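You operate a simulated robot arm through the tools that you are given. There is no shell and no other tool. Be economical: measure what you need, move in short steps, check, and stop when the job is done.

You run a simulated two-armed robot. Do the job below in one go: nothing can be reset, and whatever is moved stays where it is left.

JOB
Set the four engine hatch adjusters so each play reads 3 mm.
Fine: each adjuster ends on a click.

Only the result counts: the job must be done as asked and must still hold three seconds after the hand-in. Knocking over, shifting, dropping, spilling or breaking anything else fails it.

ROBOT AND FRAMES
Two 7-joint arms with two-finger parallel grippers on one trunk, on a base that drives. Base frame: it is fixed to the floor where the robot stands at the start and does not move with it; the origin is under the middle of the robot, x ahead of it, y to its left, z up. Readings come in mm, rad, newtons and seconds.
The left shoulder is at the start at [60, 147, 443], the right one opposite. With the tool pointing down near the work surface each hand reaches from about 280 to 740 mm from the robot's upright axis, wherever it stands, measured 20 degrees to its own side. Places, roughly: brake adjuster [600, -200, 500]; clutch adjuster [500, 0, 500]; gear adjuster [600, -100, 500]; throttle adjuster [700, -400, 500]. Payload 3.43 kg a hand.
The TCP of each hand is the grasp point between the finger pads, 30 mm short of the fingertips. In the tool frame z runs along the fingers and y along their closing line. The gripper opens to 94 mm. The fingers are 28 mm wide and 10 mm thick; the gripper's body (50 by 96 mm) begins 55 mm behind the TCP.
Orientation is that of the tool frame in the base frame, as a unit quaternion [w, x, y, z]. With the fingers straight down and closing along the base's y, the tool's x points along the base's -x, its y along +y and its z along -z.

CONTROLS
- The arms move only by the tool nudge_tool. It takes "left_targets", "right_targets" or both (then of equal length, played together; a hand with none holds still); each is a list of rows, each a list of 7 numbers: the shift along the tool's x, y, z in mm, then the turn, a rotation vector about the tool's x, y, z in rad, then the opening, from 0 (shut) to 1 (fully open). In form: [[x, y, z, wx, wy, wz, gripper], ...]. A call has 1 to 20 rows; each row is the pose to reach, as a shift and turn from the pose commanded when the call began, along the tool's axes at that moment. Each row takes 0.2 s and may step no farther than 50 mm and 0.15 rad from the row before; otherwise, or with a gripper value out of range, the whole call is refused. Where a pose cannot be reached the arm comes as near as it can. A force on the tool above 40 N (or 10 N above the force at the start of the call, whichever is more), or a blocked arm, ends the call early, and 0.2 s more pass. The fingers move at their own pace (about 72 mm/s each) and stop on an object; they squeeze with about 28 N. The grip force told is the motor's: it shows also when the fingers shut on nothing. Time passes only in rows, and 0.2 s behind the last, so rows that repeat a pose let the fingers close. It gives the time, the measured TCP pose, the force on the tool (base axes), the opening and the grip force at its end, in the units of the frame above (readings bear some noise), with the torque about the TCP (base axes, N m) and any sound that the robot's microphone picked up, and new pictures: "views" is both (left out), scene, wrist or none (wrist: the cameras of the hands that moved).
- Cameras (640 x 400 px; columns grow to the right, rows downward): "scene" is now at [35.5, -18.7, 1057.3]; the picture's right is [-0.38, -0.92, 0.00], its down [-0.68, 0.28, -0.67] and it looks along [0.62, -0.26, -0.74] (base axes); focal length 283 px, centre (320, 200). "left" rides on the left gripper at [76, -14, -102] in its tool frame; the picture's right is [0.18, 0.98, 0.00], its down [-0.75, 0.14, -0.64] and it looks along [-0.63, 0.12, 0.77] (tool axes); focal length 243 px, centre (320, 200). "right" rides on the right gripper at [76, 14, -102] in its tool frame; the picture's right is [-0.18, 0.98, 0.00], its down [-0.75, -0.14, -0.64] and it looks along [-0.63, -0.12, 0.77] (tool axes); focal length 243 px, centre (320, 200). There is no depth. A picture from a camera that has moved, and an enlarged one, comes with that camera's place and axes in the base frame and with its lens. The place of the scene camera against the robot may be out by one fixed shift of up to 18 mm in any direction.
- lift_body(by): slides the trunk up (or, below 0, down) by that many mm; the arms and the scene camera ride with it, the base frame stays. It gives what a move gives, with no picture.
- drive_base(legs): drives the robot by 1 to 6 legs, each [ahead, left, turn to the left] in mm, mm and rad, along the robot's own axes; the way and the turn of a leg run together, so that a leg with both is an arc; at most 1500 mm and 3.142 rad a leg. The arms and the cameras ride along, it lands a little off, and it stops where it bumps. It gives what a move gives, and a new picture of the scene camera.
- turn_head(pan, tilt): turns the head with the scene camera to pan (to the left, within 1.501 rad either way) and tilt (down, from -0.506 to 1.204), counted from straight ahead of the robot. It gives what a move gives, and a new picture of the scene camera.
- zoom(camera, box): a new picture of the part [left, top, right, bottom] of that camera's present view, enlarged. The clock stands still meanwhile.
- finish_job(): hands the job in; it is judged then, once.

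Work in short steps. Places have to be worked out from the pictures, the camera data and where the tool is seen: move nearer, look again, correct. Check each grasp and each placing, and mend what went wrong. You have 120 turns and 260 pictures in all, those below and enlarged ones among them. Open the grippers and draw the arms clear of the work before you hand the job in, unless the task says otherwise; then end with one line.

The tools are called after "Call:" as a command line: name --argument value ..., lists and objects as JSON in quotes. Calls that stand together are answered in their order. nudge_tool: Moves the arms, as the interface text tells. Its arguments: {"type":"object","properties":{"left_targets":{"type":"array","items":{"type":"array","items":{"type":"number"}}},"right_targets":{"type":"array","items":{"type":"array","items":{"type":"number"}}},"views":{"type":"string","enum":["both","scene","wrist","none"]}},"required":[]} The other tools are called the same way: lift_body (by) slides the trunk up or down; drive_base (legs) drives the base; turn_head (pan, tilt) turns the head that bears the scene camera; zoom (camera, box) takes an enlarged picture of a part of a camera's view; finish_job () hands the job in.

At the start:

```text
t: 0.0
left_tool_pos: [378.5, 39.3, 714.4]
left_ee_rot: [-0.001, 0.0, 1.0, 0.0]
left_ft_force: [-0.1, 0.6, 0.0]
left_torque: [0.0, -0.02, 0.01]
left_opening: 93.9
left_grasp_force: 0.1
right_tool_pos: [374.1, -426.0, 646.8]
right_ee_rot: [0.0, 0.0, 1.0, 0.0]
right_ft_force: [0.8, 0.4, -0.4]
right_torque: [0.02, 0.02, -0.02]
right_opening: 93.9
right_grasp_force: 0.0
trunk travel left (down, up): [-150.0, 100.0]
robot x, y, heading: [0.5, 1.1, -0.002]
head pan, tilt: [-0.391, 0.833]
```

scene: 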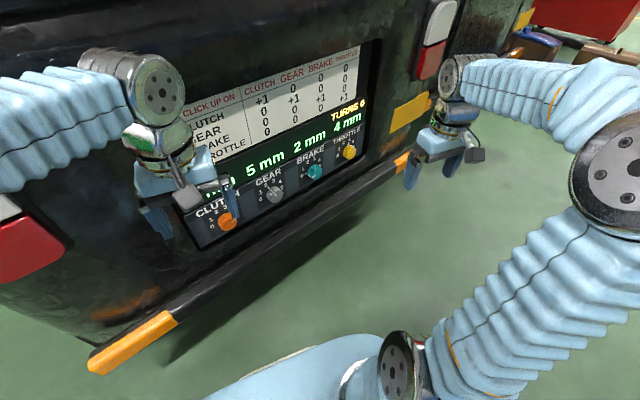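
right: 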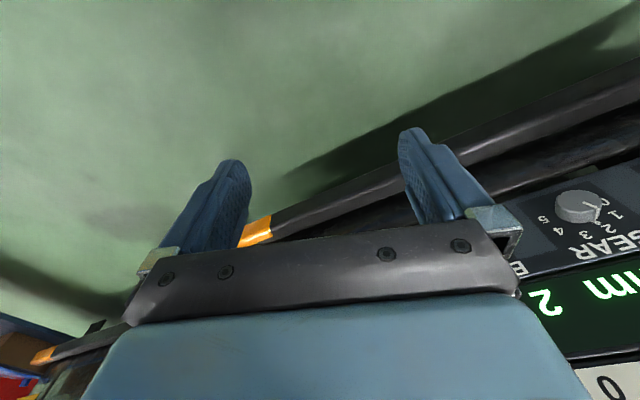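
left: 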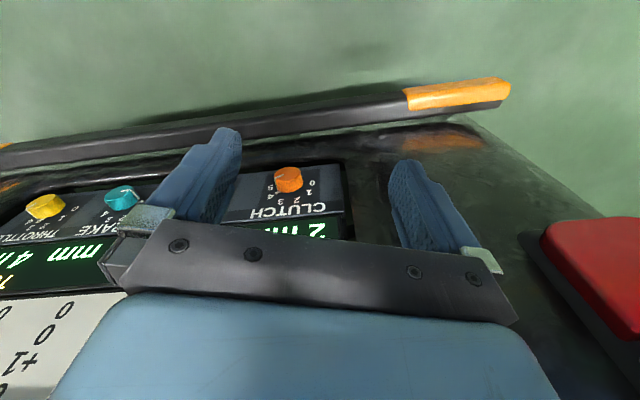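

The panel shows four knobs, a coupling table and readouts. I zoom in to read them.

Call:
zoom --camera "scene" --box '[170, 30, 380, 250]'

Call:
zoom --camera "left" --box '[0, 150, 360, 375]'

```text
1.82 times, centred on (275, 140) of scene
camera zoom: at [35.5, -18.7, 1057.3], right [-0.38, -0.92, 0.0], down [-0.68, 0.28, -0.67], along [0.62, -0.26, -0.74], focal length 514 px, centre (402, 309)
```

zoom: 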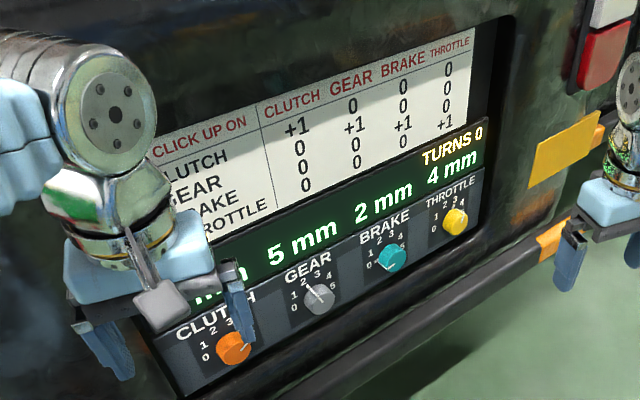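

```text
1.78 times, centred on (180, 262) of left
camera zoom: at [302.6, 23.4, 818.2], right [-0.18, 0.98, 0.0], down [0.75, 0.14, 0.64], along [0.63, 0.12, -0.77], focal length 431 px, centre (569, 89)
```

zoom: 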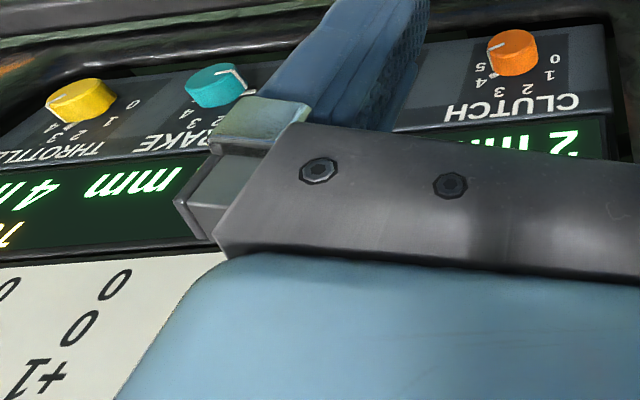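

The left arm covers part of the panel, so I back it away to the left and look again.

Call:
nudge_tool --left_targets '[[40, 30, 0, 0, 0, 0, 1], [60, 70, 0, 0, 0, 0, 1], [80, 110, 0, 0, 0, 0, 1], [80, 150, 0, 0, 0, 0, 1], [80, 190, 0, 0, 0, 0, 1], [80, 230, 0, 0, 0, 0, 1]]' --views "scene"

Call:
zoom --camera "scene" --box '[130, 20, 390, 182]'

Call:
zoom --camera "scene" --box '[180, 110, 372, 230]'

```text
t: 1.4
left_tool_pos: [298.6, 270.4, 715.7]
left_ee_rot: [0.0, 0.001, 1.0, 0.0]
left_ft_force: [-0.8, -0.3, 0.4]
left_torque: [-0.03, 0.03, 0.02]
left_opening: 94.0
left_grasp_force: 0.1
right_tool_pos: [374.3, -426.0, 646.5]
right_ee_rot: [0.001, 0.0, 1.0, 0.001]
right_ft_force: [-1.3, 0.6, -0.8]
right_torque: [0.05, 0.03, 0.04]
right_opening: 94.0
right_grasp_force: 0.0
trunk travel left (down, up): [-150.0, 100.0]
robot x, y, heading: [-1.7, -0.2, 0.0]
head pan, tilt: [-0.391, 0.833]
camera scene: at [35.5, -18.8, 1057.3], right [-0.38, -0.92, 0.0], down [-0.68, 0.28, -0.67], along [0.62, -0.26, -0.74], focal length 283 px, centre (320, 200)
```

scene: 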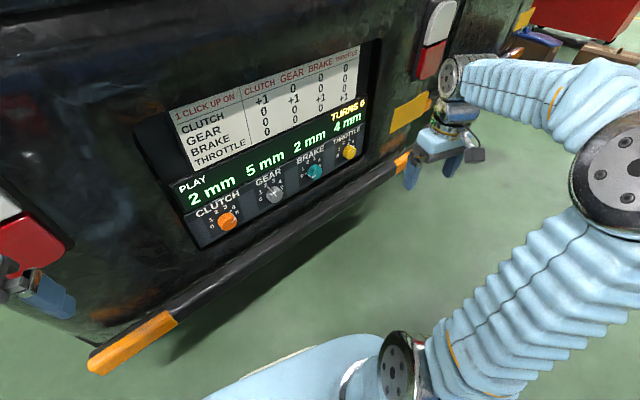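

```text
2.46 times, centred on (260, 101) of scene
camera zoom: at [35.5, -18.8, 1057.3], right [-0.38, -0.92, 0.0], down [-0.68, 0.28, -0.67], along [0.62, -0.26, -0.74], focal length 696 px, centre (468, 444)
```

zoom: 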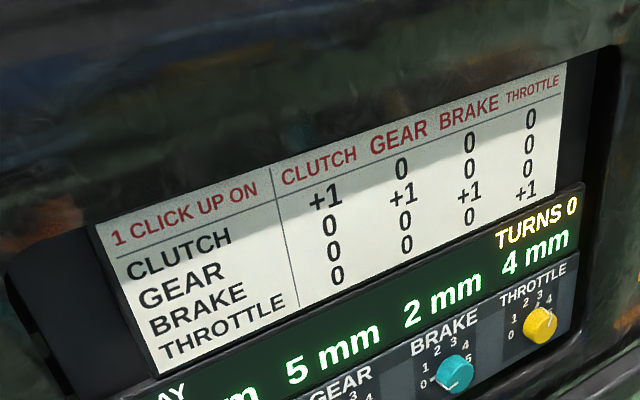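

```text
3.33 times, centred on (276, 170) of scene
camera zoom: at [35.5, -18.8, 1057.3], right [-0.38, -0.92, 0.0], down [-0.68, 0.28, -0.67], along [0.62, -0.26, -0.74], focal length 942 px, centre (467, 300)
```

zoom: 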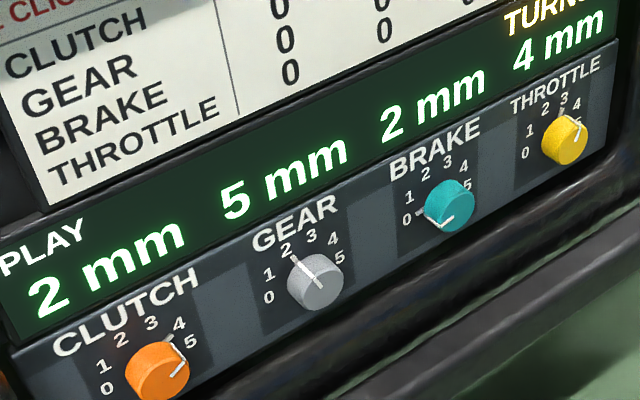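

The table is an identity, so I need clutch +1, gear −2, brake +1 and throttle −1. Rough triangulation puts the knob row at z≈515, running from (515,18) to (642,−369), with the panel yawed about 18°. I pitch the right hand to horizontal to look at the panel.

Call:
nudge_tool --right_targets '[[0, 0, 0, 0, -0.14, 0, 1], [0, 0, 0, 0, -0.28, 0, 1], [0, 0, 0, 0, -0.42, 0, 1], [0, 0, 0, 0, -0.56, 0, 1], [0, 0, 0, 0, -0.7, 0, 1], [0, 0, 0, 0, -0.84, 0, 1], [0, 0, 0, 0, -0.98, 0, 1], [0, 0, 0, 0, -1.12, 0, 1], [0, 0, 0, 0, -1.26, 0, 1], [0, 0, 0, 0, -1.4, 0, 1], [0, 0, 0, 0, -1.5, 0, 1], [0, 0, 0, 0, -1.571, 0, 1]]'

```text
t: 4.0
left_tool_pos: [298.3, 268.4, 715.8]
left_ee_rot: [0.001, 0.001, 1.0, -0.001]
left_ft_force: [-1.0, 0.5, 0.7]
left_torque: [-0.01, -0.01, -0.02]
left_opening: 94.0
left_grasp_force: 0.1
right_tool_pos: [375.6, -431.2, 648.9]
right_ee_rot: [0.708, -0.002, 0.707, 0.001]
right_ft_force: [-0.1, 0.1, 0.6]
right_torque: [-0.01, 0.0, 0.0]
right_opening: 94.3
right_grasp_force: 0.1
right hand out of reach, approached as far as the arm can: row 12
trunk travel left (down, up): [-150.0, 100.0]
robot x, y, heading: [1.8, 2.8, 0.002]
head pan, tilt: [-0.391, 0.833]
camera scene: at [35.4, -18.5, 1057.4], right [-0.38, -0.92, 0.0], down [-0.68, 0.28, -0.67], along [0.62, -0.26, -0.74], focal length 283 px, centre (320, 200)
camera right: at [273.2, -417.0, 572.5], right [0.0, 0.98, 0.18], down [-0.64, -0.14, 0.75], along [0.77, -0.12, 0.63], focal length 243 px, centre (320, 200)
```

scene: 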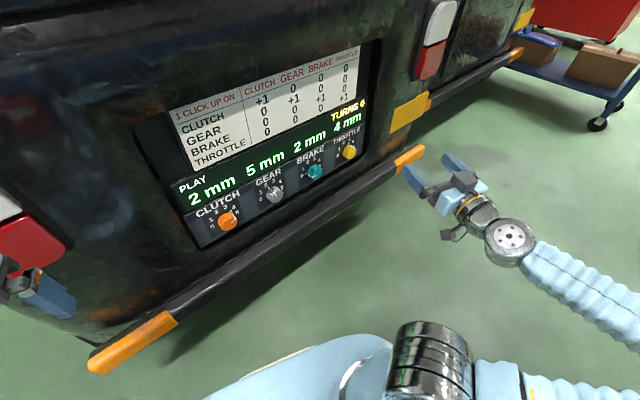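
right: 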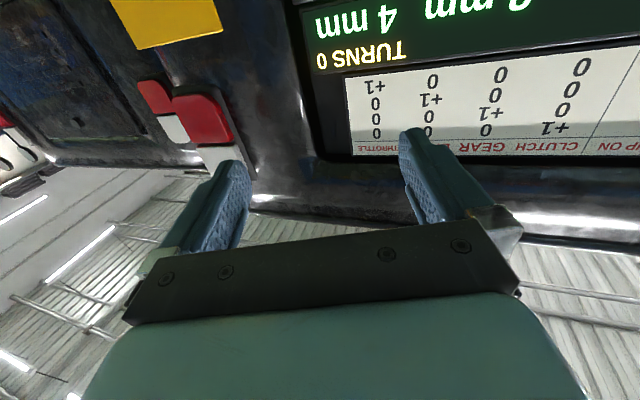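

The horizontal pose works, and "TURNS" is a counter. I lower the hand to knob height, yaw it towards the panel and look again.

Call:
nudge_tool --right_targets '[[35, 0, 20, -0.1, 0, 0, 1], [70, 0, 30, -0.2, 0, 0, 1], [100, 0, 40, -0.31, 0, 0, 1], [125, 0, 50, -0.31, 0, 0, 1]]'

```text
t: 5.0
left_tool_pos: [298.5, 269.1, 715.6]
left_ee_rot: [0.0, 0.001, 1.0, 0.0]
left_ft_force: [-0.5, 0.3, 0.1]
left_torque: [-0.01, 0.0, 0.0]
left_opening: 94.0
left_grasp_force: 0.0
right_tool_pos: [426.1, -431.7, 523.8]
right_ee_rot: [0.699, -0.11, 0.698, 0.11]
right_ft_force: [-0.1, 0.0, -0.3]
right_torque: [0.04, -0.01, 0.03]
right_opening: 94.2
right_grasp_force: 0.1
trunk travel left (down, up): [-150.0, 100.0]
robot x, y, heading: [-1.0, 2.2, -0.002]
head pan, tilt: [-0.391, 0.833]
camera scene: at [35.3, -18.6, 1057.4], right [-0.38, -0.92, 0.0], down [-0.68, 0.28, -0.67], along [0.62, -0.26, -0.74], focal length 283 px, centre (320, 200)
camera right: at [323.3, -449.0, 447.3], right [-0.3, 0.94, 0.18], down [-0.57, -0.33, 0.75], along [0.77, 0.12, 0.63], focal length 243 px, centre (320, 200)
```

scene: 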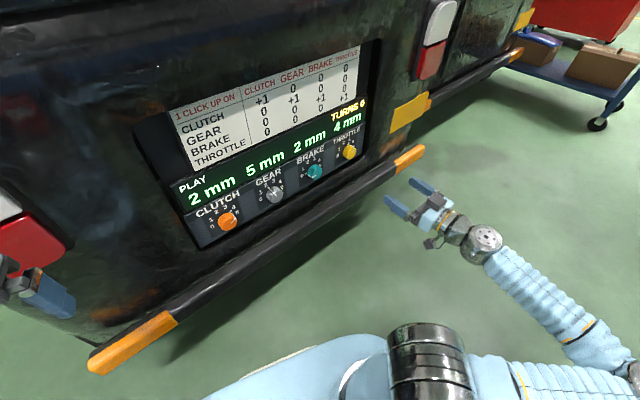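
right: 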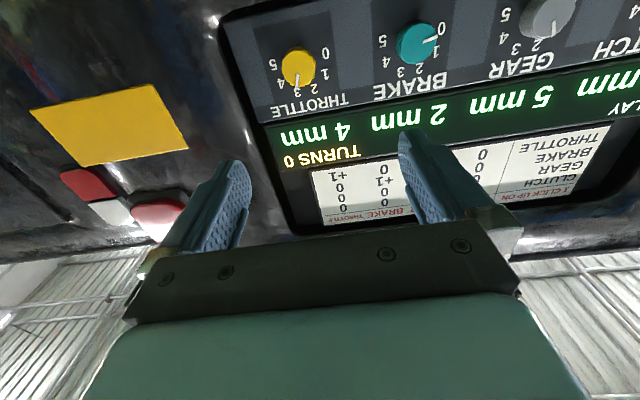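

The knobs triangulate to throttle (655,−384,508), brake (612,−250,508), gear (570,−116,508) and clutch (527,18,508). The panel is close to vertical. I zoom in on the knobs for shape and pointer positions.

Call:
zoom --camera "right" --box '[240, 0, 480, 150]'

Call:
zoom --camera "right" --box '[480, 0, 640, 100]'

```text
2.67 times, centred on (360, 75) of right
camera zoom: at [323.3, -449.0, 447.3], right [-0.3, 0.94, 0.18], down [-0.57, -0.33, 0.75], along [0.77, 0.12, 0.63], focal length 647 px, centre (213, 533)
```

zoom: 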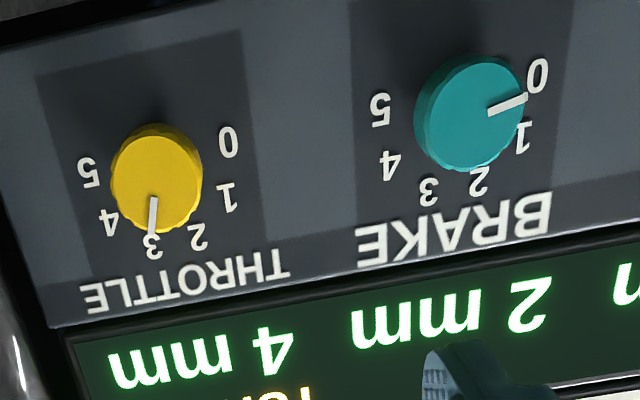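

```text
4.00 times, centred on (560, 50) of right
camera zoom: at [323.3, -449.0, 447.3], right [-0.3, 0.94, 0.18], down [-0.57, -0.33, 0.75], along [0.77, 0.12, 0.63], focal length 970 px, centre (-640, 800)
```

zoom: 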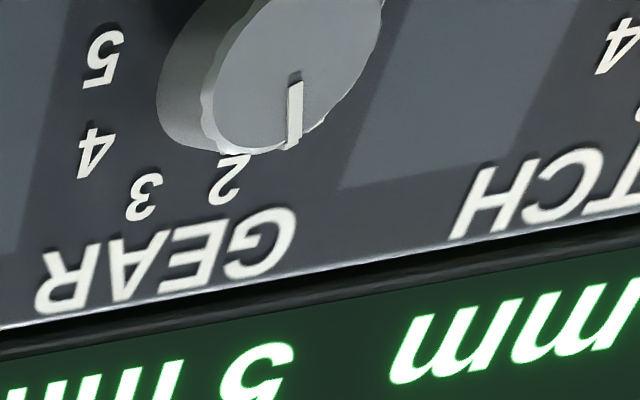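

Throttle needs one click down. I move the right hand in front of it, staying well short, and check alignment.

Call:
nudge_tool --right_targets '[[5, -8, 45, 0, 0, 0, 1], [10, -16, 85, 0, 0, 0, 1], [16, -24, 120, 0, 0, 0, 1], [16, -24, 145, 0.006, 0, 0, 1]]'

```text
t: 6.0
left_tool_pos: [298.2, 268.1, 716.6]
left_ee_rot: [0.001, 0.0, 1.0, 0.0]
left_ft_force: [1.1, -0.1, -0.2]
left_torque: [0.03, 0.01, 0.0]
left_opening: 94.1
left_grasp_force: 0.1
right_tool_pos: [571.6, -410.2, 507.3]
right_ee_rot: [0.699, -0.107, 0.699, 0.107]
right_ft_force: [-0.5, -0.6, -0.5]
right_torque: [0.03, 0.03, 0.01]
right_opening: 94.1
right_grasp_force: 0.0
trunk travel left (down, up): [-150.0, 100.0]
robot x, y, heading: [-1.1, -1.6, 0.001]
head pan, tilt: [-0.391, 0.833]
camera scene: at [35.3, -18.8, 1057.4], right [-0.38, -0.92, 0.0], down [-0.68, 0.28, -0.67], along [0.62, -0.26, -0.74], focal length 283 px, centre (320, 200)
camera right: at [469.2, -427.3, 432.2], right [-0.29, 0.94, 0.18], down [-0.57, -0.33, 0.75], along [0.77, 0.12, 0.63], focal length 243 px, centre (320, 200)
```

scene: 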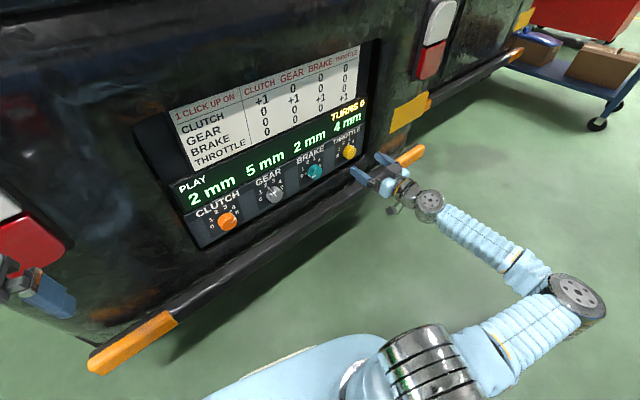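
right: 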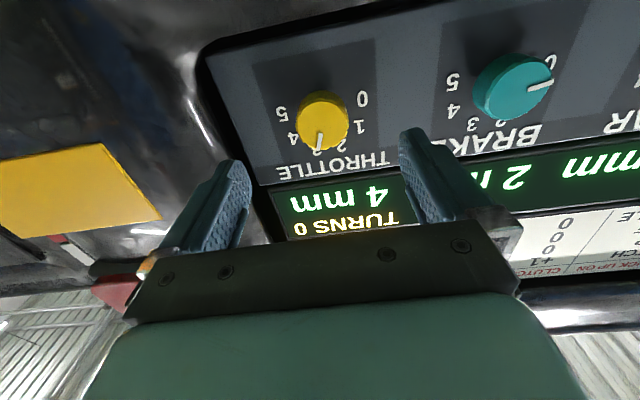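

The hand is aligned with throttle, whose face is about 87 mm ahead of the TCP. I advance 68 mm so the tips straddle the knob, then check before closing.

Call:
nudge_tool --right_targets '[[0, 0, 30, 0, 0, 0, 1], [0, 0, 55, 0, 0, 0, 1], [0, 0, 68, 0, 0, 0, 1]]' --views "wrist"

```text
t: 6.8
left_tool_pos: [298.5, 269.3, 715.9]
left_ee_rot: [0.0, 0.0, 1.0, 0.001]
left_ft_force: [0.0, -0.3, 0.2]
left_torque: [-0.01, 0.01, 0.03]
left_opening: 93.9
left_grasp_force: 0.0
right_tool_pos: [637.0, -390.1, 507.0]
right_ee_rot: [0.699, -0.107, 0.699, 0.107]
right_ft_force: [-0.6, 0.7, 0.3]
right_torque: [0.0, 0.02, -0.03]
right_opening: 93.7
right_grasp_force: 0.0
trunk travel left (down, up): [-150.0, 100.0]
robot x, y, heading: [-0.1, 0.4, -0.005]
head pan, tilt: [-0.391, 0.833]
camera right: at [533.7, -407.0, 431.6], right [-0.29, 0.94, 0.18], down [-0.57, -0.33, 0.75], along [0.77, 0.12, 0.63], focal length 243 px, centre (320, 200)
```

right: 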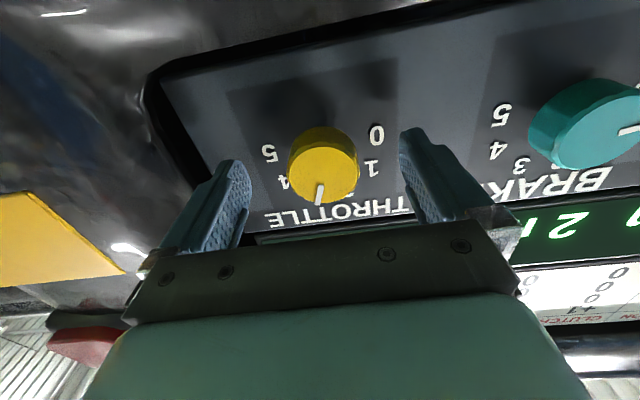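

The knob sits about 3 mm towards tool +y and the tips overlap it by about 12 mm. I shift slightly and close.

Call:
nudge_tool --right_targets '[[0, 2.5, 1, 0, 0, 0, 1], [0, 2.5, 1, 0, 0, 0, 0.6], [0, 2.5, 1, 0, 0, 0, 0.3], [0, 2.5, 1, 0, 0, 0, 0.3], [0, 2.5, 1, 0, 0, 0, 0.3]]' --views "wrist"

```text
t: 8.0
left_tool_pos: [298.4, 269.2, 716.1]
left_ee_rot: [0.001, 0.0, 1.0, 0.0]
left_ft_force: [1.1, -0.8, -0.4]
left_torque: [0.02, -0.01, 0.01]
left_opening: 94.2
left_grasp_force: 0.0
right_tool_pos: [636.6, -388.7, 507.2]
right_ee_rot: [0.699, -0.106, 0.699, 0.106]
right_ft_force: [9.0, -8.5, 2.6]
right_torque: [-0.02, 0.01, 0.63]
right_opening: 41.7
right_grasp_force: 45.0
trunk travel left (down, up): [-150.0, 100.0]
robot x, y, heading: [0.9, -5.1, -0.003]
head pan, tilt: [-0.391, 0.833]
camera right: at [534.0, -404.9, 431.4], right [-0.29, 0.94, 0.18], down [-0.57, -0.33, 0.75], along [0.77, 0.12, 0.63], focal length 243 px, centre (320, 200)
```

right: 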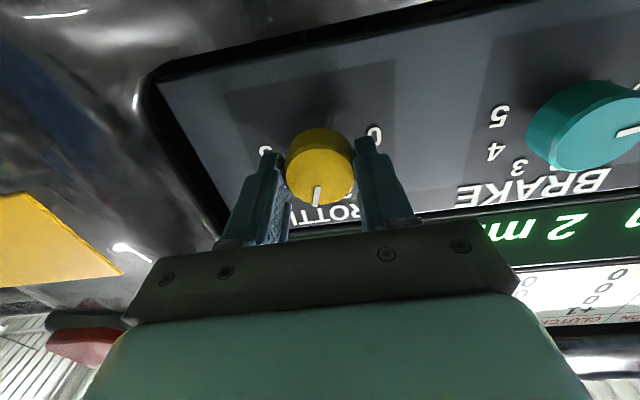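

Gripped on a 42 mm knob, with a lateral load showing I am about 2 mm off. I relieve that and turn counter-clockwise gradually, listening for clicks.

Call:
nudge_tool --right_targets '[[0, -2.2, 0, 0, 0, 0, 0.3], [0, -2.2, 0, 0, 0, -0.1, 0.3], [0, -2.2, 0, 0, 0, -0.2, 0.3], [0, -2.2, 0, 0, 0, -0.3, 0.3], [0, -2.2, 0, 0, 0, -0.4, 0.3]]'

```text
t: 9.2
left_tool_pos: [298.3, 268.5, 715.9]
left_ee_rot: [0.0, 0.0, 1.0, 0.0]
left_ft_force: [-0.1, -0.9, 0.0]
left_torque: [0.0, 0.0, 0.03]
left_opening: 94.3
left_grasp_force: 0.1
right_tool_pos: [636.9, -387.9, 506.6]
right_ee_rot: [0.706, -0.244, 0.663, -0.035]
right_ft_force: [-7.4, 1.2, 1.0]
right_torque: [0.08, -0.26, 0.99]
right_opening: 41.9
right_grasp_force: 44.9
trunk travel left (down, up): [-150.0, 100.0]
robot x, y, heading: [-2.4, 0.0, -0.001]
head pan, tilt: [-0.391, 0.833]
camera scene: at [35.0, -18.6, 1057.4], right [-0.38, -0.92, 0.0], down [-0.68, 0.28, -0.67], along [0.62, -0.26, -0.74], focal length 283 px, centre (320, 200)
camera right: at [543.4, -435.1, 432.0], right [-0.29, 0.93, -0.21], down [-0.66, -0.04, 0.75], along [0.69, 0.36, 0.63], focal length 243 px, centre (320, 200)
```

scene: 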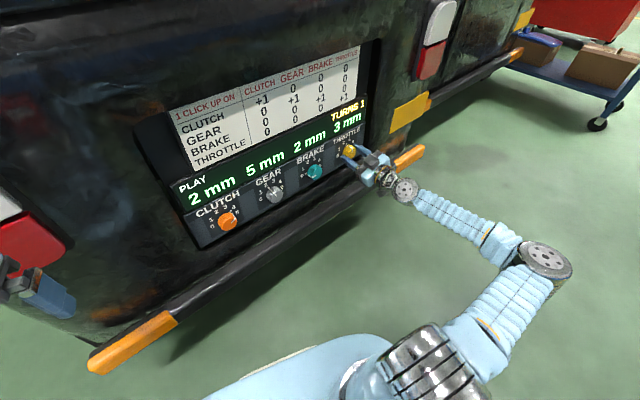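
right: 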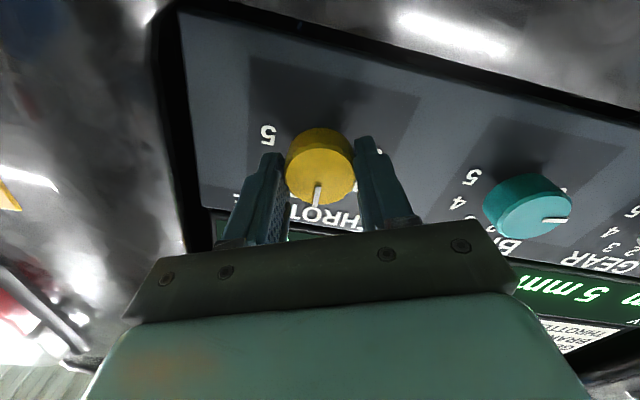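

The play reads 3 mm and TURNS shows 1, but I have only turned 0.4 rad. The dial labels are about 40° (0.70 rad) apart, so I complete the step to seat it on the detent.

Call:
nudge_tool --right_targets '[[0, 0, 0, 0, 0, -0.1, 0.3], [0, 0, 0, 0, 0, -0.2, 0.3], [0, 0, 0, 0, 0, -0.3, 0.3]]'

```text
t: 10.0
left_tool_pos: [298.0, 268.6, 716.4]
left_ee_rot: [0.0, 0.0, 1.0, 0.0]
left_ft_force: [0.4, 0.3, 0.0]
left_torque: [0.02, -0.04, -0.01]
left_opening: 94.0
left_grasp_force: 0.0
right_tool_pos: [637.1, -389.2, 507.1]
right_ee_rot: [0.693, -0.342, 0.619, -0.139]
right_ft_force: [-17.8, 3.2, -0.2]
right_torque: [-0.09, 0.28, 0.96]
right_opening: 41.7
right_grasp_force: 44.9
trunk travel left (down, up): [-150.0, 100.0]
robot x, y, heading: [-3.3, -3.9, -0.001]
head pan, tilt: [-0.391, 0.833]
camera scene: at [34.7, -18.5, 1057.4], right [-0.38, -0.92, 0.0], down [-0.68, 0.28, -0.67], along [0.62, -0.26, -0.74], focal length 283 px, centre (320, 200)
camera right: at [550.0, -456.0, 440.5], right [-0.26, 0.83, -0.49], down [-0.73, 0.17, 0.67], along [0.64, 0.53, 0.56], focal length 243 px, centre (320, 200)
```

scene: 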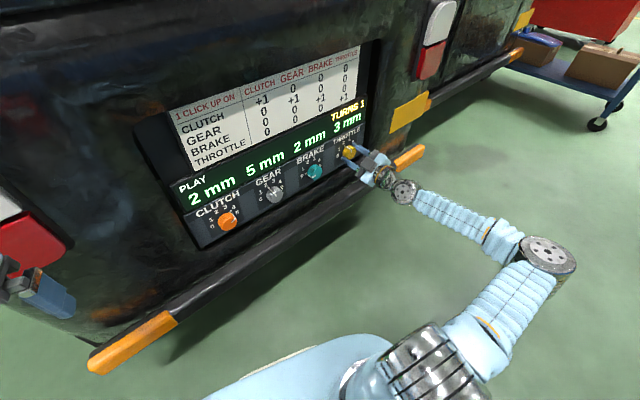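
right: 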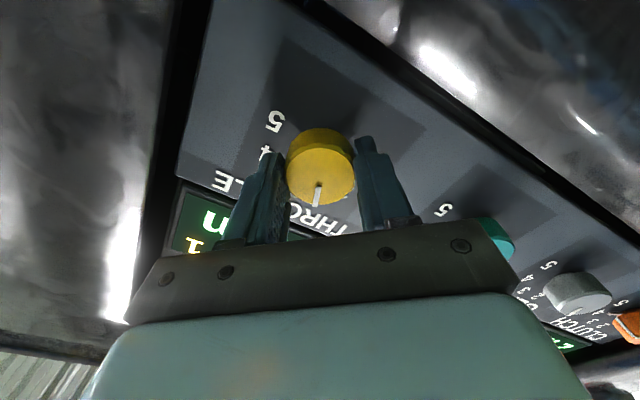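

Turned 0.70 rad in total and still reading 3. I release and check where the pointer rests.

Call:
nudge_tool --right_targets '[[0, 0, 0, 0, 0, 0, 0.6], [0, 0, 0, 0, 0, 0, 1], [0, 0, 0, 0, 0, 0, 1], [0, 0, -30, 0, 0, 0, 1], [0, 0, -60, 0, 0, 0.12, 1], [0, 0, -65, 0, 0, 0.26, 1], [0, 0, -65, 0, 0, 0.4, 1], [0, 0, -65, 0, 0, 0.54, 1], [0, 0, -65, 0, 0, 0.68, 1]]' --views "wrist"

Call:
zoom --camera "right" --box '[240, 20, 560, 220]'

```text
t: 12.0
left_tool_pos: [298.2, 269.0, 715.7]
left_ee_rot: [0.0, 0.0, 1.0, 0.001]
left_ft_force: [0.3, -0.1, -0.5]
left_torque: [-0.03, 0.0, 0.0]
left_opening: 93.9
left_grasp_force: 0.1
right_tool_pos: [574.2, -409.9, 507.5]
right_ee_rot: [0.7, -0.113, 0.698, 0.102]
right_ft_force: [0.3, 0.2, 0.0]
right_torque: [-0.03, 0.0, 0.04]
right_opening: 94.1
right_grasp_force: 0.1
trunk travel left (down, up): [-150.0, 100.0]
robot x, y, heading: [-0.1, 2.5, 0.002]
head pan, tilt: [-0.391, 0.833]
camera right: at [472.7, -426.7, 431.5], right [-0.29, 0.94, 0.17], down [-0.57, -0.31, 0.76], along [0.76, 0.13, 0.63], focal length 243 px, centre (320, 200)
```

right: 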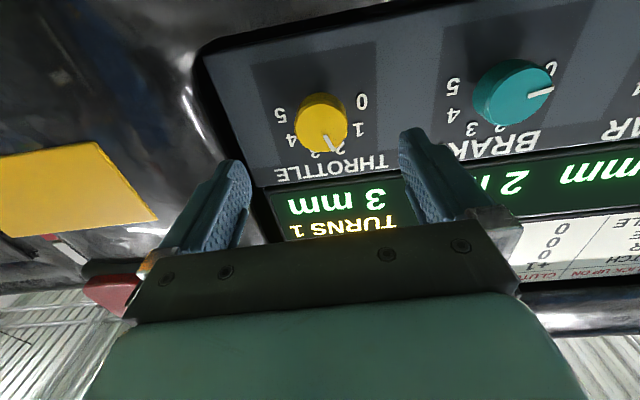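

```text
2.00 times, centred on (400, 120) of right
camera zoom: at [472.7, -426.7, 431.5], right [-0.29, 0.94, 0.17], down [-0.57, -0.31, 0.76], along [0.76, 0.13, 0.63], focal length 485 px, centre (160, 360)
```

zoom: 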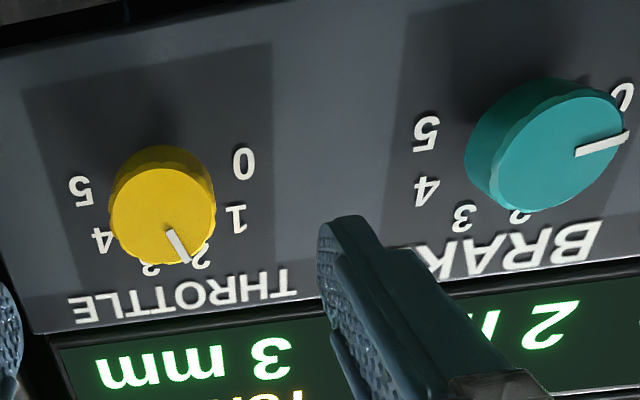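

Throttle rests at dial 2 and reads 3 mm. I slide 144 mm along the row to sit in front of brake.

Call:
nudge_tool --right_targets '[[0, 45, 0, 0, 0, 0.02, 1], [0, 90, 0, 0, 0, 0.02, 1], [0, 130, 0, 0, 0, 0.02, 1], [0, 144, 0, 0, 0, 0.02, 1]]' --views "both"

Call:
zoom --camera "right" --box '[240, 50, 400, 150]'

```text
t: 13.0
left_tool_pos: [298.3, 268.6, 715.5]
left_ee_rot: [0.0, -0.001, 1.0, 0.0]
left_ft_force: [-0.7, -0.6, 0.5]
left_torque: [0.0, 0.0, 0.01]
left_opening: 94.2
left_grasp_force: 0.1
right_tool_pos: [532.5, -271.6, 504.2]
right_ee_rot: [0.699, -0.106, 0.699, 0.105]
right_ft_force: [0.1, -0.6, 0.3]
right_torque: [0.02, -0.01, 0.0]
right_opening: 94.0
right_grasp_force: 0.0
trunk travel left (down, up): [-150.0, 100.0]
robot x, y, heading: [0.5, -1.7, 0.002]
head pan, tilt: [-0.391, 0.833]
camera scene: at [35.4, -18.8, 1057.3], right [-0.38, -0.92, 0.0], down [-0.68, 0.28, -0.67], along [0.62, -0.26, -0.74], focal length 283 px, centre (320, 200)
camera right: at [429.4, -287.7, 428.5], right [-0.29, 0.94, 0.18], down [-0.57, -0.33, 0.75], along [0.77, 0.12, 0.63], focal length 243 px, centre (320, 200)
```

scene: 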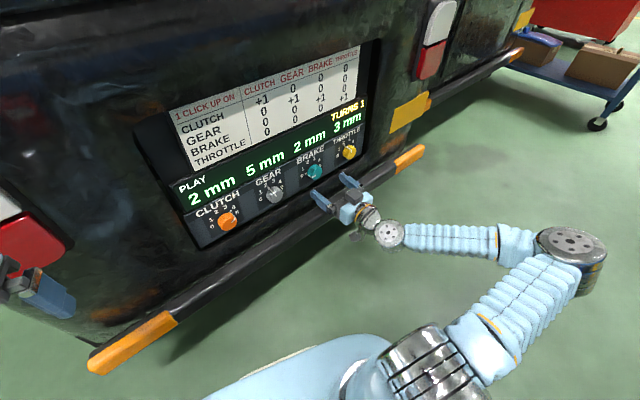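
right: 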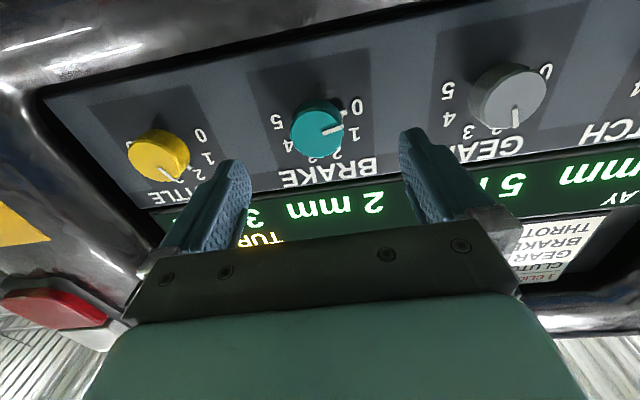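

```text
4.00 times, centred on (320, 100) of right
camera zoom: at [429.4, -287.7, 428.5], right [-0.29, 0.94, 0.18], down [-0.57, -0.33, 0.75], along [0.77, 0.12, 0.63], focal length 970 px, centre (320, 600)
```

zoom: 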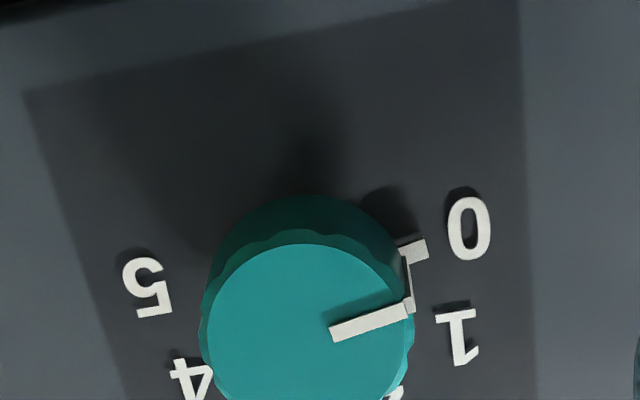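

Brake sits at dial 0 and needs to go to 1. I correct by about −2.5 mm lateral and 3 mm up, advance 64 mm and grip.

Call:
nudge_tool --right_targets '[[-3, -2.5, 30, 0, 0, 0, 1], [-3, -2.5, 55, 0, 0, 0, 1], [-3, -2.5, 64, 0, 0, 0, 1], [-3, -2.5, 64, 0, 0, 0, 0.6], [-3, -2.5, 64, 0, 0, 0, 0.3], [-3, -2.5, 64, 0, 0, 0, 0.3], [-3, -2.5, 64, 0, 0, 0, 0.3]]' --views "wrist"

```text
t: 14.6
left_tool_pos: [298.7, 270.6, 715.3]
left_ee_rot: [0.0, 0.001, 1.0, 0.0]
left_ft_force: [0.4, 0.2, 0.3]
left_torque: [0.02, 0.0, -0.01]
left_opening: 94.0
left_grasp_force: 0.2
right_tool_pos: [595.1, -254.8, 506.7]
right_ee_rot: [0.699, -0.108, 0.699, 0.107]
right_ft_force: [6.3, -4.2, 1.2]
right_torque: [0.07, 0.09, 0.72]
right_opening: 41.1
right_grasp_force: 45.1
trunk travel left (down, up): [-150.0, 100.0]
robot x, y, heading: [0.4, -4.7, -0.004]
head pan, tilt: [-0.391, 0.833]
camera right: at [491.8, -271.5, 431.3], right [-0.29, 0.94, 0.18], down [-0.57, -0.33, 0.75], along [0.77, 0.12, 0.63], focal length 243 px, centre (320, 200)
```

right: 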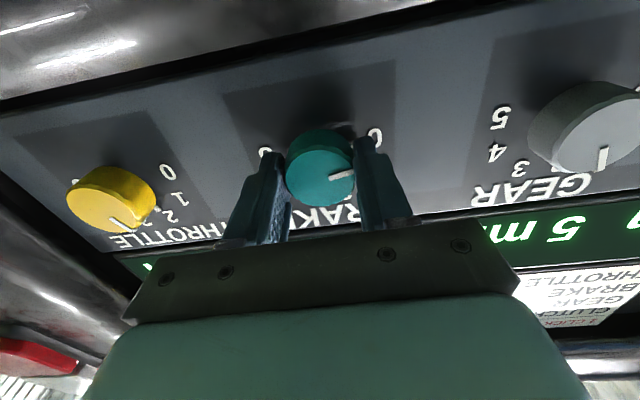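

Good grip with small loads. I turn clockwise 0.70 rad, one click up.

Call:
nudge_tool --right_targets '[[0, -1, 0, 0, 0, 0, 0.3], [0, -1, 0, 0, 0, 0.1, 0.3], [0, -1, 0, 0, 0, 0.2, 0.3], [0, -1, 0, 0, 0, 0.3, 0.3], [0, -1, 0, 0, 0, 0.4, 0.3], [0, -1, 0, 0, 0, 0.5, 0.3], [0, -1, 0, 0, 0, 0.6, 0.3], [0, -1, 0, 0, 0, 0.7, 0.3]]'

```text
t: 16.4
left_tool_pos: [298.9, 269.8, 716.6]
left_ee_rot: [0.001, 0.0, 1.0, -0.001]
left_ft_force: [-0.5, -0.1, 0.6]
left_torque: [0.01, 0.01, -0.03]
left_opening: 94.2
left_grasp_force: 0.1
right_tool_pos: [594.3, -254.4, 507.3]
right_ee_rot: [0.619, 0.138, 0.693, 0.341]
right_ft_force: [5.9, 9.1, -0.5]
right_torque: [0.05, -0.23, 1.05]
right_opening: 40.9
right_grasp_force: 44.5
trunk travel left (down, up): [-150.0, 100.0]
robot x, y, heading: [0.4, 2.2, -0.002]
head pan, tilt: [-0.391, 0.833]
camera scene: at [35.8, -18.3, 1057.3], right [-0.38, -0.92, 0.0], down [-0.68, 0.28, -0.67], along [0.62, -0.26, -0.74], focal length 283 px, centre (320, 200)
camera right: at [477.8, -227.6, 458.8], right [-0.19, 0.6, 0.77], down [-0.43, -0.76, 0.48], along [0.88, -0.24, 0.41], focal length 243 px, centre (320, 200)
```

scene: 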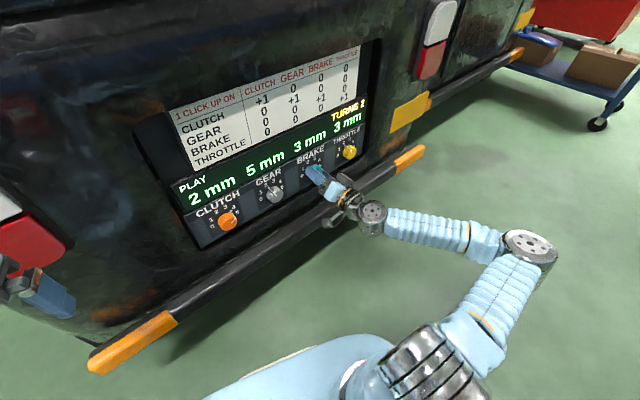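
right: 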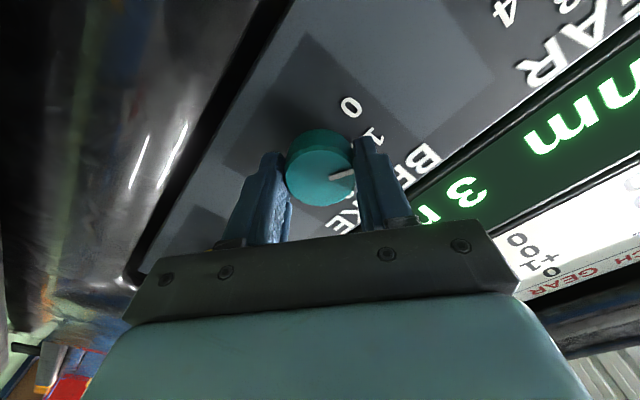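

Brake reads 3 mm. I release, back off and unroll.

Call:
nudge_tool --right_targets '[[0, 0, 0, 0, 0, 0, 0.6], [0, 0, 0, 0, 0, 0, 1], [0, 0, 0, 0, 0, 0, 1], [0, 0, -30, 0, 0, 0, 1], [0, 0, -60, 0, 0, -0.12, 1], [0, 0, -64, 0, 0, -0.26, 1], [0, 0, -64, 0, 0, -0.4, 1], [0, 0, -64, 0, 0, -0.54, 1], [0, 0, -64, 0, 0, -0.68, 1], [0, 0, -64, 0, 0, -0.7, 1]]' --views "wrist"

Call:
zoom --camera "right" --box '[240, 50, 400, 150]'

```text
t: 18.6
left_tool_pos: [297.5, 269.3, 716.4]
left_ee_rot: [0.0, 0.0, 1.0, 0.0]
left_ft_force: [0.7, -0.6, 1.1]
left_torque: [-0.01, 0.01, 0.02]
left_opening: 93.9
left_grasp_force: 0.0
right_tool_pos: [533.6, -275.1, 506.7]
right_ee_rot: [0.699, -0.108, 0.699, 0.106]
right_ft_force: [0.7, -0.2, -0.2]
right_torque: [0.03, 0.01, -0.01]
right_opening: 94.0
right_grasp_force: 0.1
trunk travel left (down, up): [-150.0, 100.0]
robot x, y, heading: [-0.2, 1.5, -0.001]
head pan, tilt: [-0.391, 0.833]
camera right: at [430.6, -291.5, 431.4], right [-0.29, 0.94, 0.18], down [-0.57, -0.33, 0.75], along [0.77, 0.12, 0.63], focal length 243 px, centre (320, 200)
```

right: 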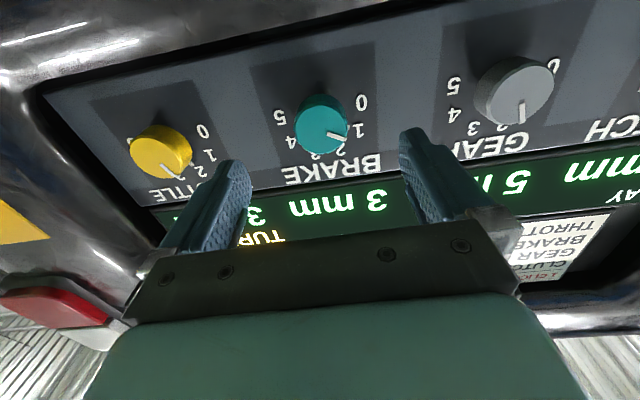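

```text
4.00 times, centred on (320, 100) of right
camera zoom: at [430.6, -291.5, 431.4], right [-0.29, 0.94, 0.18], down [-0.57, -0.33, 0.75], along [0.77, 0.12, 0.63], focal length 970 px, centre (320, 600)
```

zoom: 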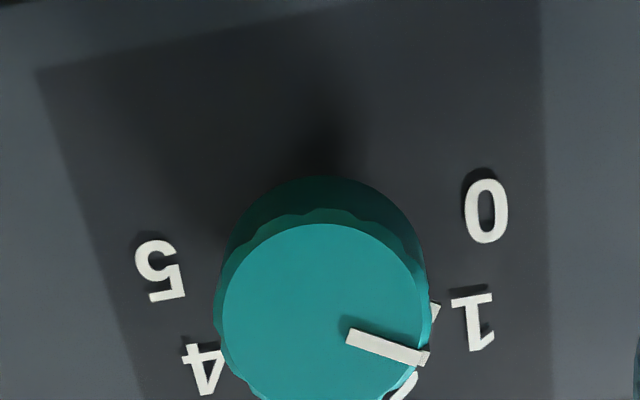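

Brake rests on 1. I slide 141 mm along the row to gear.

Call:
nudge_tool --right_targets '[[0, 45, 0, 0, 0, 0, 1], [0, 90, 0, 0, 0, 0, 1], [0, 130, 0, 0, 0, 0, 1], [0, 141, 0, 0, 0, 0, 1]]'

Call:
zoom --camera "right" --box '[240, 50, 400, 150]'

```text
t: 19.6
left_tool_pos: [298.6, 268.8, 716.1]
left_ee_rot: [0.001, 0.0, 1.0, 0.0]
left_ft_force: [0.2, -0.3, 0.2]
left_torque: [0.03, -0.03, -0.03]
left_opening: 93.9
left_grasp_force: 0.0
right_tool_pos: [499.2, -139.2, 503.9]
right_ee_rot: [0.699, -0.106, 0.7, 0.107]
right_ft_force: [0.8, -0.6, -0.4]
right_torque: [0.04, -0.02, 0.03]
right_opening: 93.8
right_grasp_force: 0.1
right hand out of reach, approached as far as the arm can: row 3, 4
trunk travel left (down, up): [-150.0, 100.0]
robot x, y, heading: [0.7, 2.1, -0.002]
head pan, tilt: [-0.391, 0.833]
camera scene: at [35.4, -18.7, 1057.4], right [-0.38, -0.92, 0.0], down [-0.68, 0.28, -0.67], along [0.62, -0.26, -0.74], focal length 283 px, centre (320, 200)
camera right: at [396.7, -156.3, 428.4], right [-0.29, 0.94, 0.18], down [-0.57, -0.33, 0.75], along [0.77, 0.12, 0.63], focal length 243 px, centre (320, 200)
```

scene: 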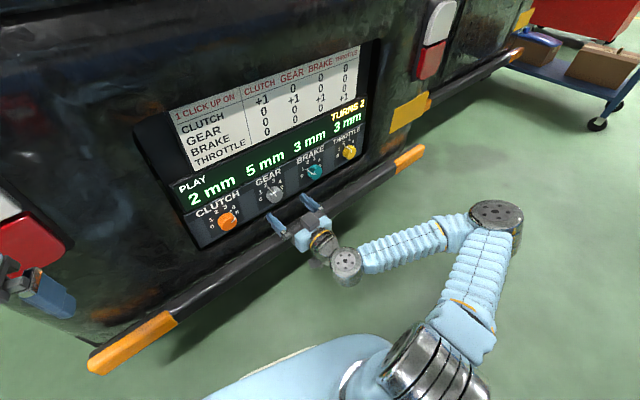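
right: 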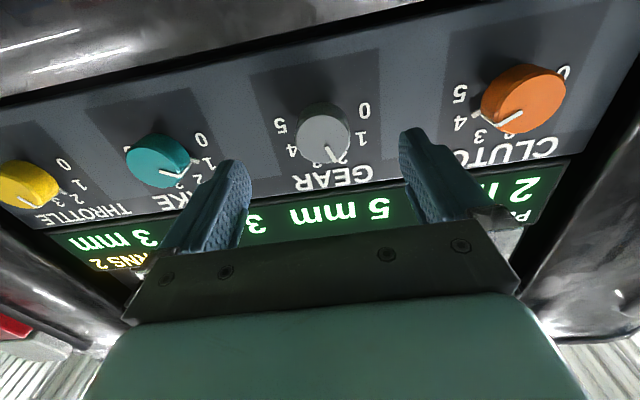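

```text
4.00 times, centred on (320, 100) of right
camera zoom: at [396.7, -156.3, 428.4], right [-0.29, 0.94, 0.18], down [-0.57, -0.33, 0.75], along [0.77, 0.12, 0.63], focal length 970 px, centre (320, 600)
```

zoom: 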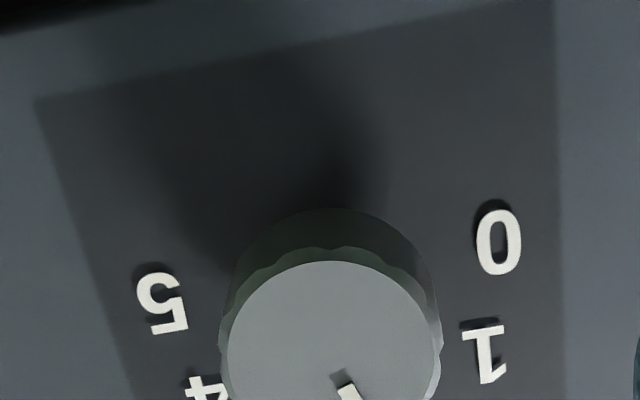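

Gear is at the edge of the right arm's comfortable range. I back the base 100 mm and shift it 140 mm left, so the right hand can serve both gear and clutch.

Call:
drive_base --legs '[[-100, 0, 0], [0, 140, 0]]'

```text
t: 21.7
left_tool_pos: [199.6, 408.3, 716.0]
left_ee_rot: [0.0, 0.001, 1.0, 0.0]
left_ft_force: [-0.3, -0.1, 0.1]
left_torque: [-0.03, 0.01, 0.01]
left_opening: 94.5
left_grasp_force: 0.0
right_tool_pos: [399.4, -0.5, 505.0]
right_ee_rot: [0.699, -0.107, 0.698, 0.108]
right_ft_force: [-0.5, -0.4, -0.2]
right_torque: [0.01, -0.01, 0.01]
right_opening: 94.0
right_grasp_force: 0.0
trunk travel left (down, up): [-150.0, 100.0]
robot x, y, heading: [-99.0, 136.1, -0.003]
head pan, tilt: [-0.391, 0.833]
camera scene: at [-64.2, 120.6, 1057.3], right [-0.38, -0.92, 0.0], down [-0.68, 0.28, -0.67], along [0.62, -0.26, -0.74], focal length 283 px, centre (320, 200)
```

scene: 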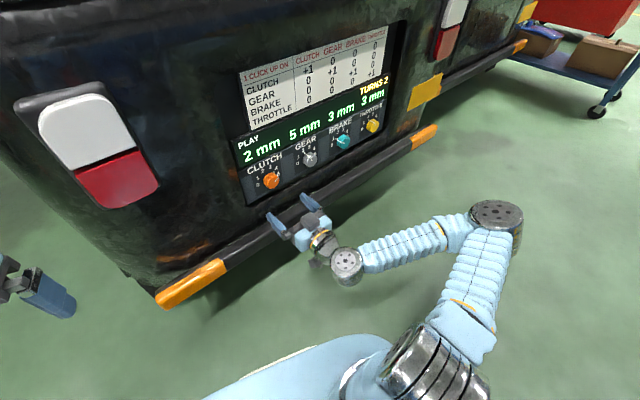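

I move the right hand back in front of gear with the shoulder now better placed.

Call:
nudge_tool --right_targets '[[0, -45, 10, 0, 0, 0, 1], [-1, -90, 20, 0, 0, 0, 1], [-2, -130, 35, 0, 0, 0, 1], [-3, -162.5, 45, 0, 0, 0, 1]]'

Call:
zoom --camera "right" --box '[240, 70, 400, 170]'

```text
t: 22.7
left_tool_pos: [199.6, 408.1, 716.5]
left_ee_rot: [0.0, 0.0, 1.0, 0.0]
left_ft_force: [0.4, 0.0, -0.2]
left_torque: [-0.03, 0.04, 0.01]
left_opening: 93.9
left_grasp_force: 0.2
right_tool_pos: [491.9, -142.3, 507.9]
right_ee_rot: [0.7, -0.106, 0.698, 0.107]
right_ft_force: [0.0, 0.4, 0.2]
right_torque: [0.03, 0.0, 0.01]
right_opening: 94.0
right_grasp_force: 0.0
trunk travel left (down, up): [-150.0, 100.0]
robot x, y, heading: [-98.9, 138.9, 0.002]
head pan, tilt: [-0.391, 0.833]
camera scene: at [-64.2, 120.7, 1057.4], right [-0.38, -0.92, 0.0], down [-0.68, 0.28, -0.67], along [0.62, -0.26, -0.74], focal length 283 px, centre (320, 200)
camera right: at [389.8, -158.7, 432.6], right [-0.29, 0.94, 0.18], down [-0.57, -0.33, 0.75], along [0.77, 0.12, 0.63], focal length 243 px, centre (320, 200)
```

scene: 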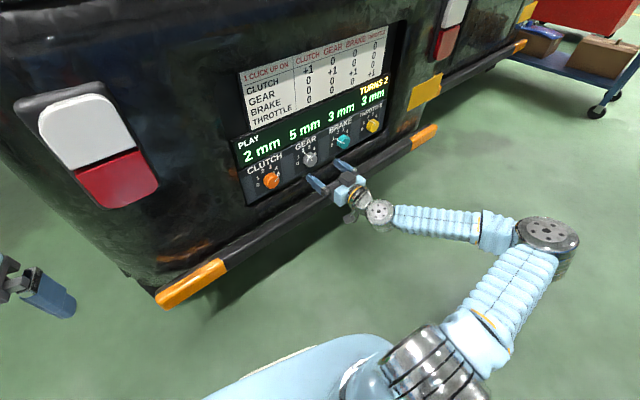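
right: 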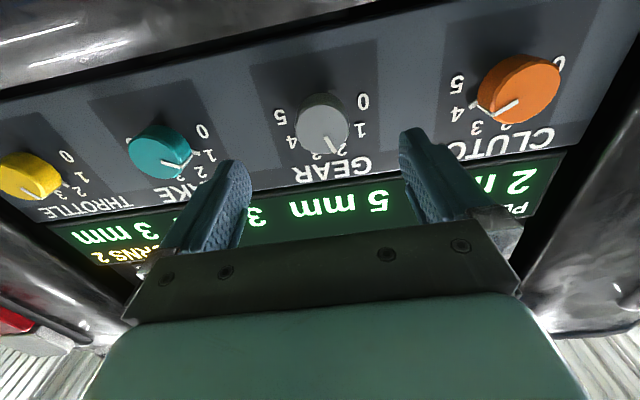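

```text
4.00 times, centred on (320, 120) of right
camera zoom: at [389.8, -158.7, 432.6], right [-0.29, 0.94, 0.18], down [-0.57, -0.33, 0.75], along [0.77, 0.12, 0.63], focal length 970 px, centre (320, 520)
```

zoom: 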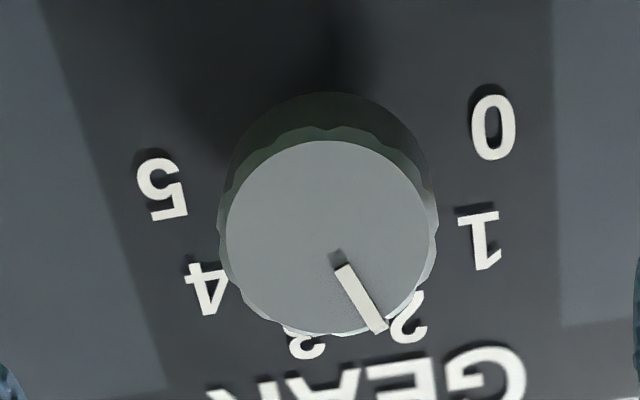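

The view matches the brake alignment. Gear is at dial 2 and must go to 0, so I pre-roll +0.7, advance, grip, and later turn −1.4.

Call:
nudge_tool --right_targets '[[0, 0, 0, 0, 0, 0.14, 1], [0, 0, 0, 0, 0, 0.28, 1], [0, 0, 0, 0, 0, 0.42, 1], [0, 0, 0, 0, 0, 0.56, 1], [0, 0, 0, 0, 0, 0.7, 1], [0, 0, 30, 0, 0, 0.7, 1], [0, 0, 55, 0, 0, 0.7, 1], [0, 0, 64, 0, 0, 0.7, 1], [0, 0, 64, 0, 0, 0.7, 0.6], [0, 0, 64, 0, 0, 0.7, 0.3], [0, 0, 64, 0, 0, 0.7, 0.3], [0, 0, 64, 0, 0, 0.7, 0.3]]' --views "wrist"

```text
t: 25.3
left_tool_pos: [199.7, 409.0, 715.6]
left_ee_rot: [0.0, 0.0, 1.0, 0.0]
left_ft_force: [-0.4, 0.2, -0.6]
left_torque: [0.0, 0.01, 0.02]
left_opening: 94.1
left_grasp_force: 0.1
right_tool_pos: [552.7, -121.1, 507.5]
right_ee_rot: [0.62, 0.138, 0.693, 0.341]
right_ft_force: [2.5, 5.0, 3.8]
right_torque: [0.19, -0.59, 0.57]
right_opening: 41.3
right_grasp_force: 44.9
trunk travel left (down, up): [-150.0, 100.0]
robot x, y, heading: [-98.9, 138.1, 0.001]
head pan, tilt: [-0.391, 0.833]
camera right: at [436.1, -94.7, 459.2], right [-0.19, 0.6, 0.77], down [-0.43, -0.76, 0.48], along [0.88, -0.24, 0.41], focal length 243 px, centre (320, 200)
```

right: 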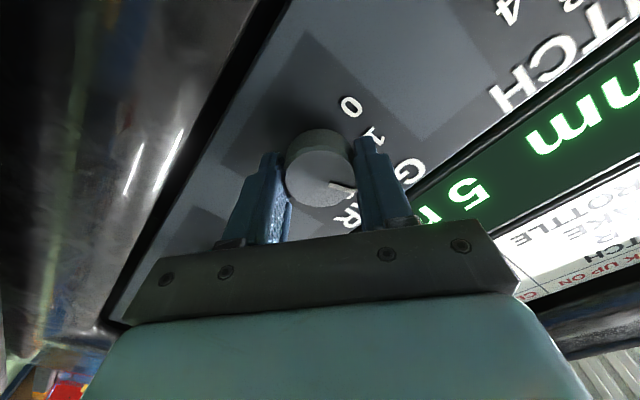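

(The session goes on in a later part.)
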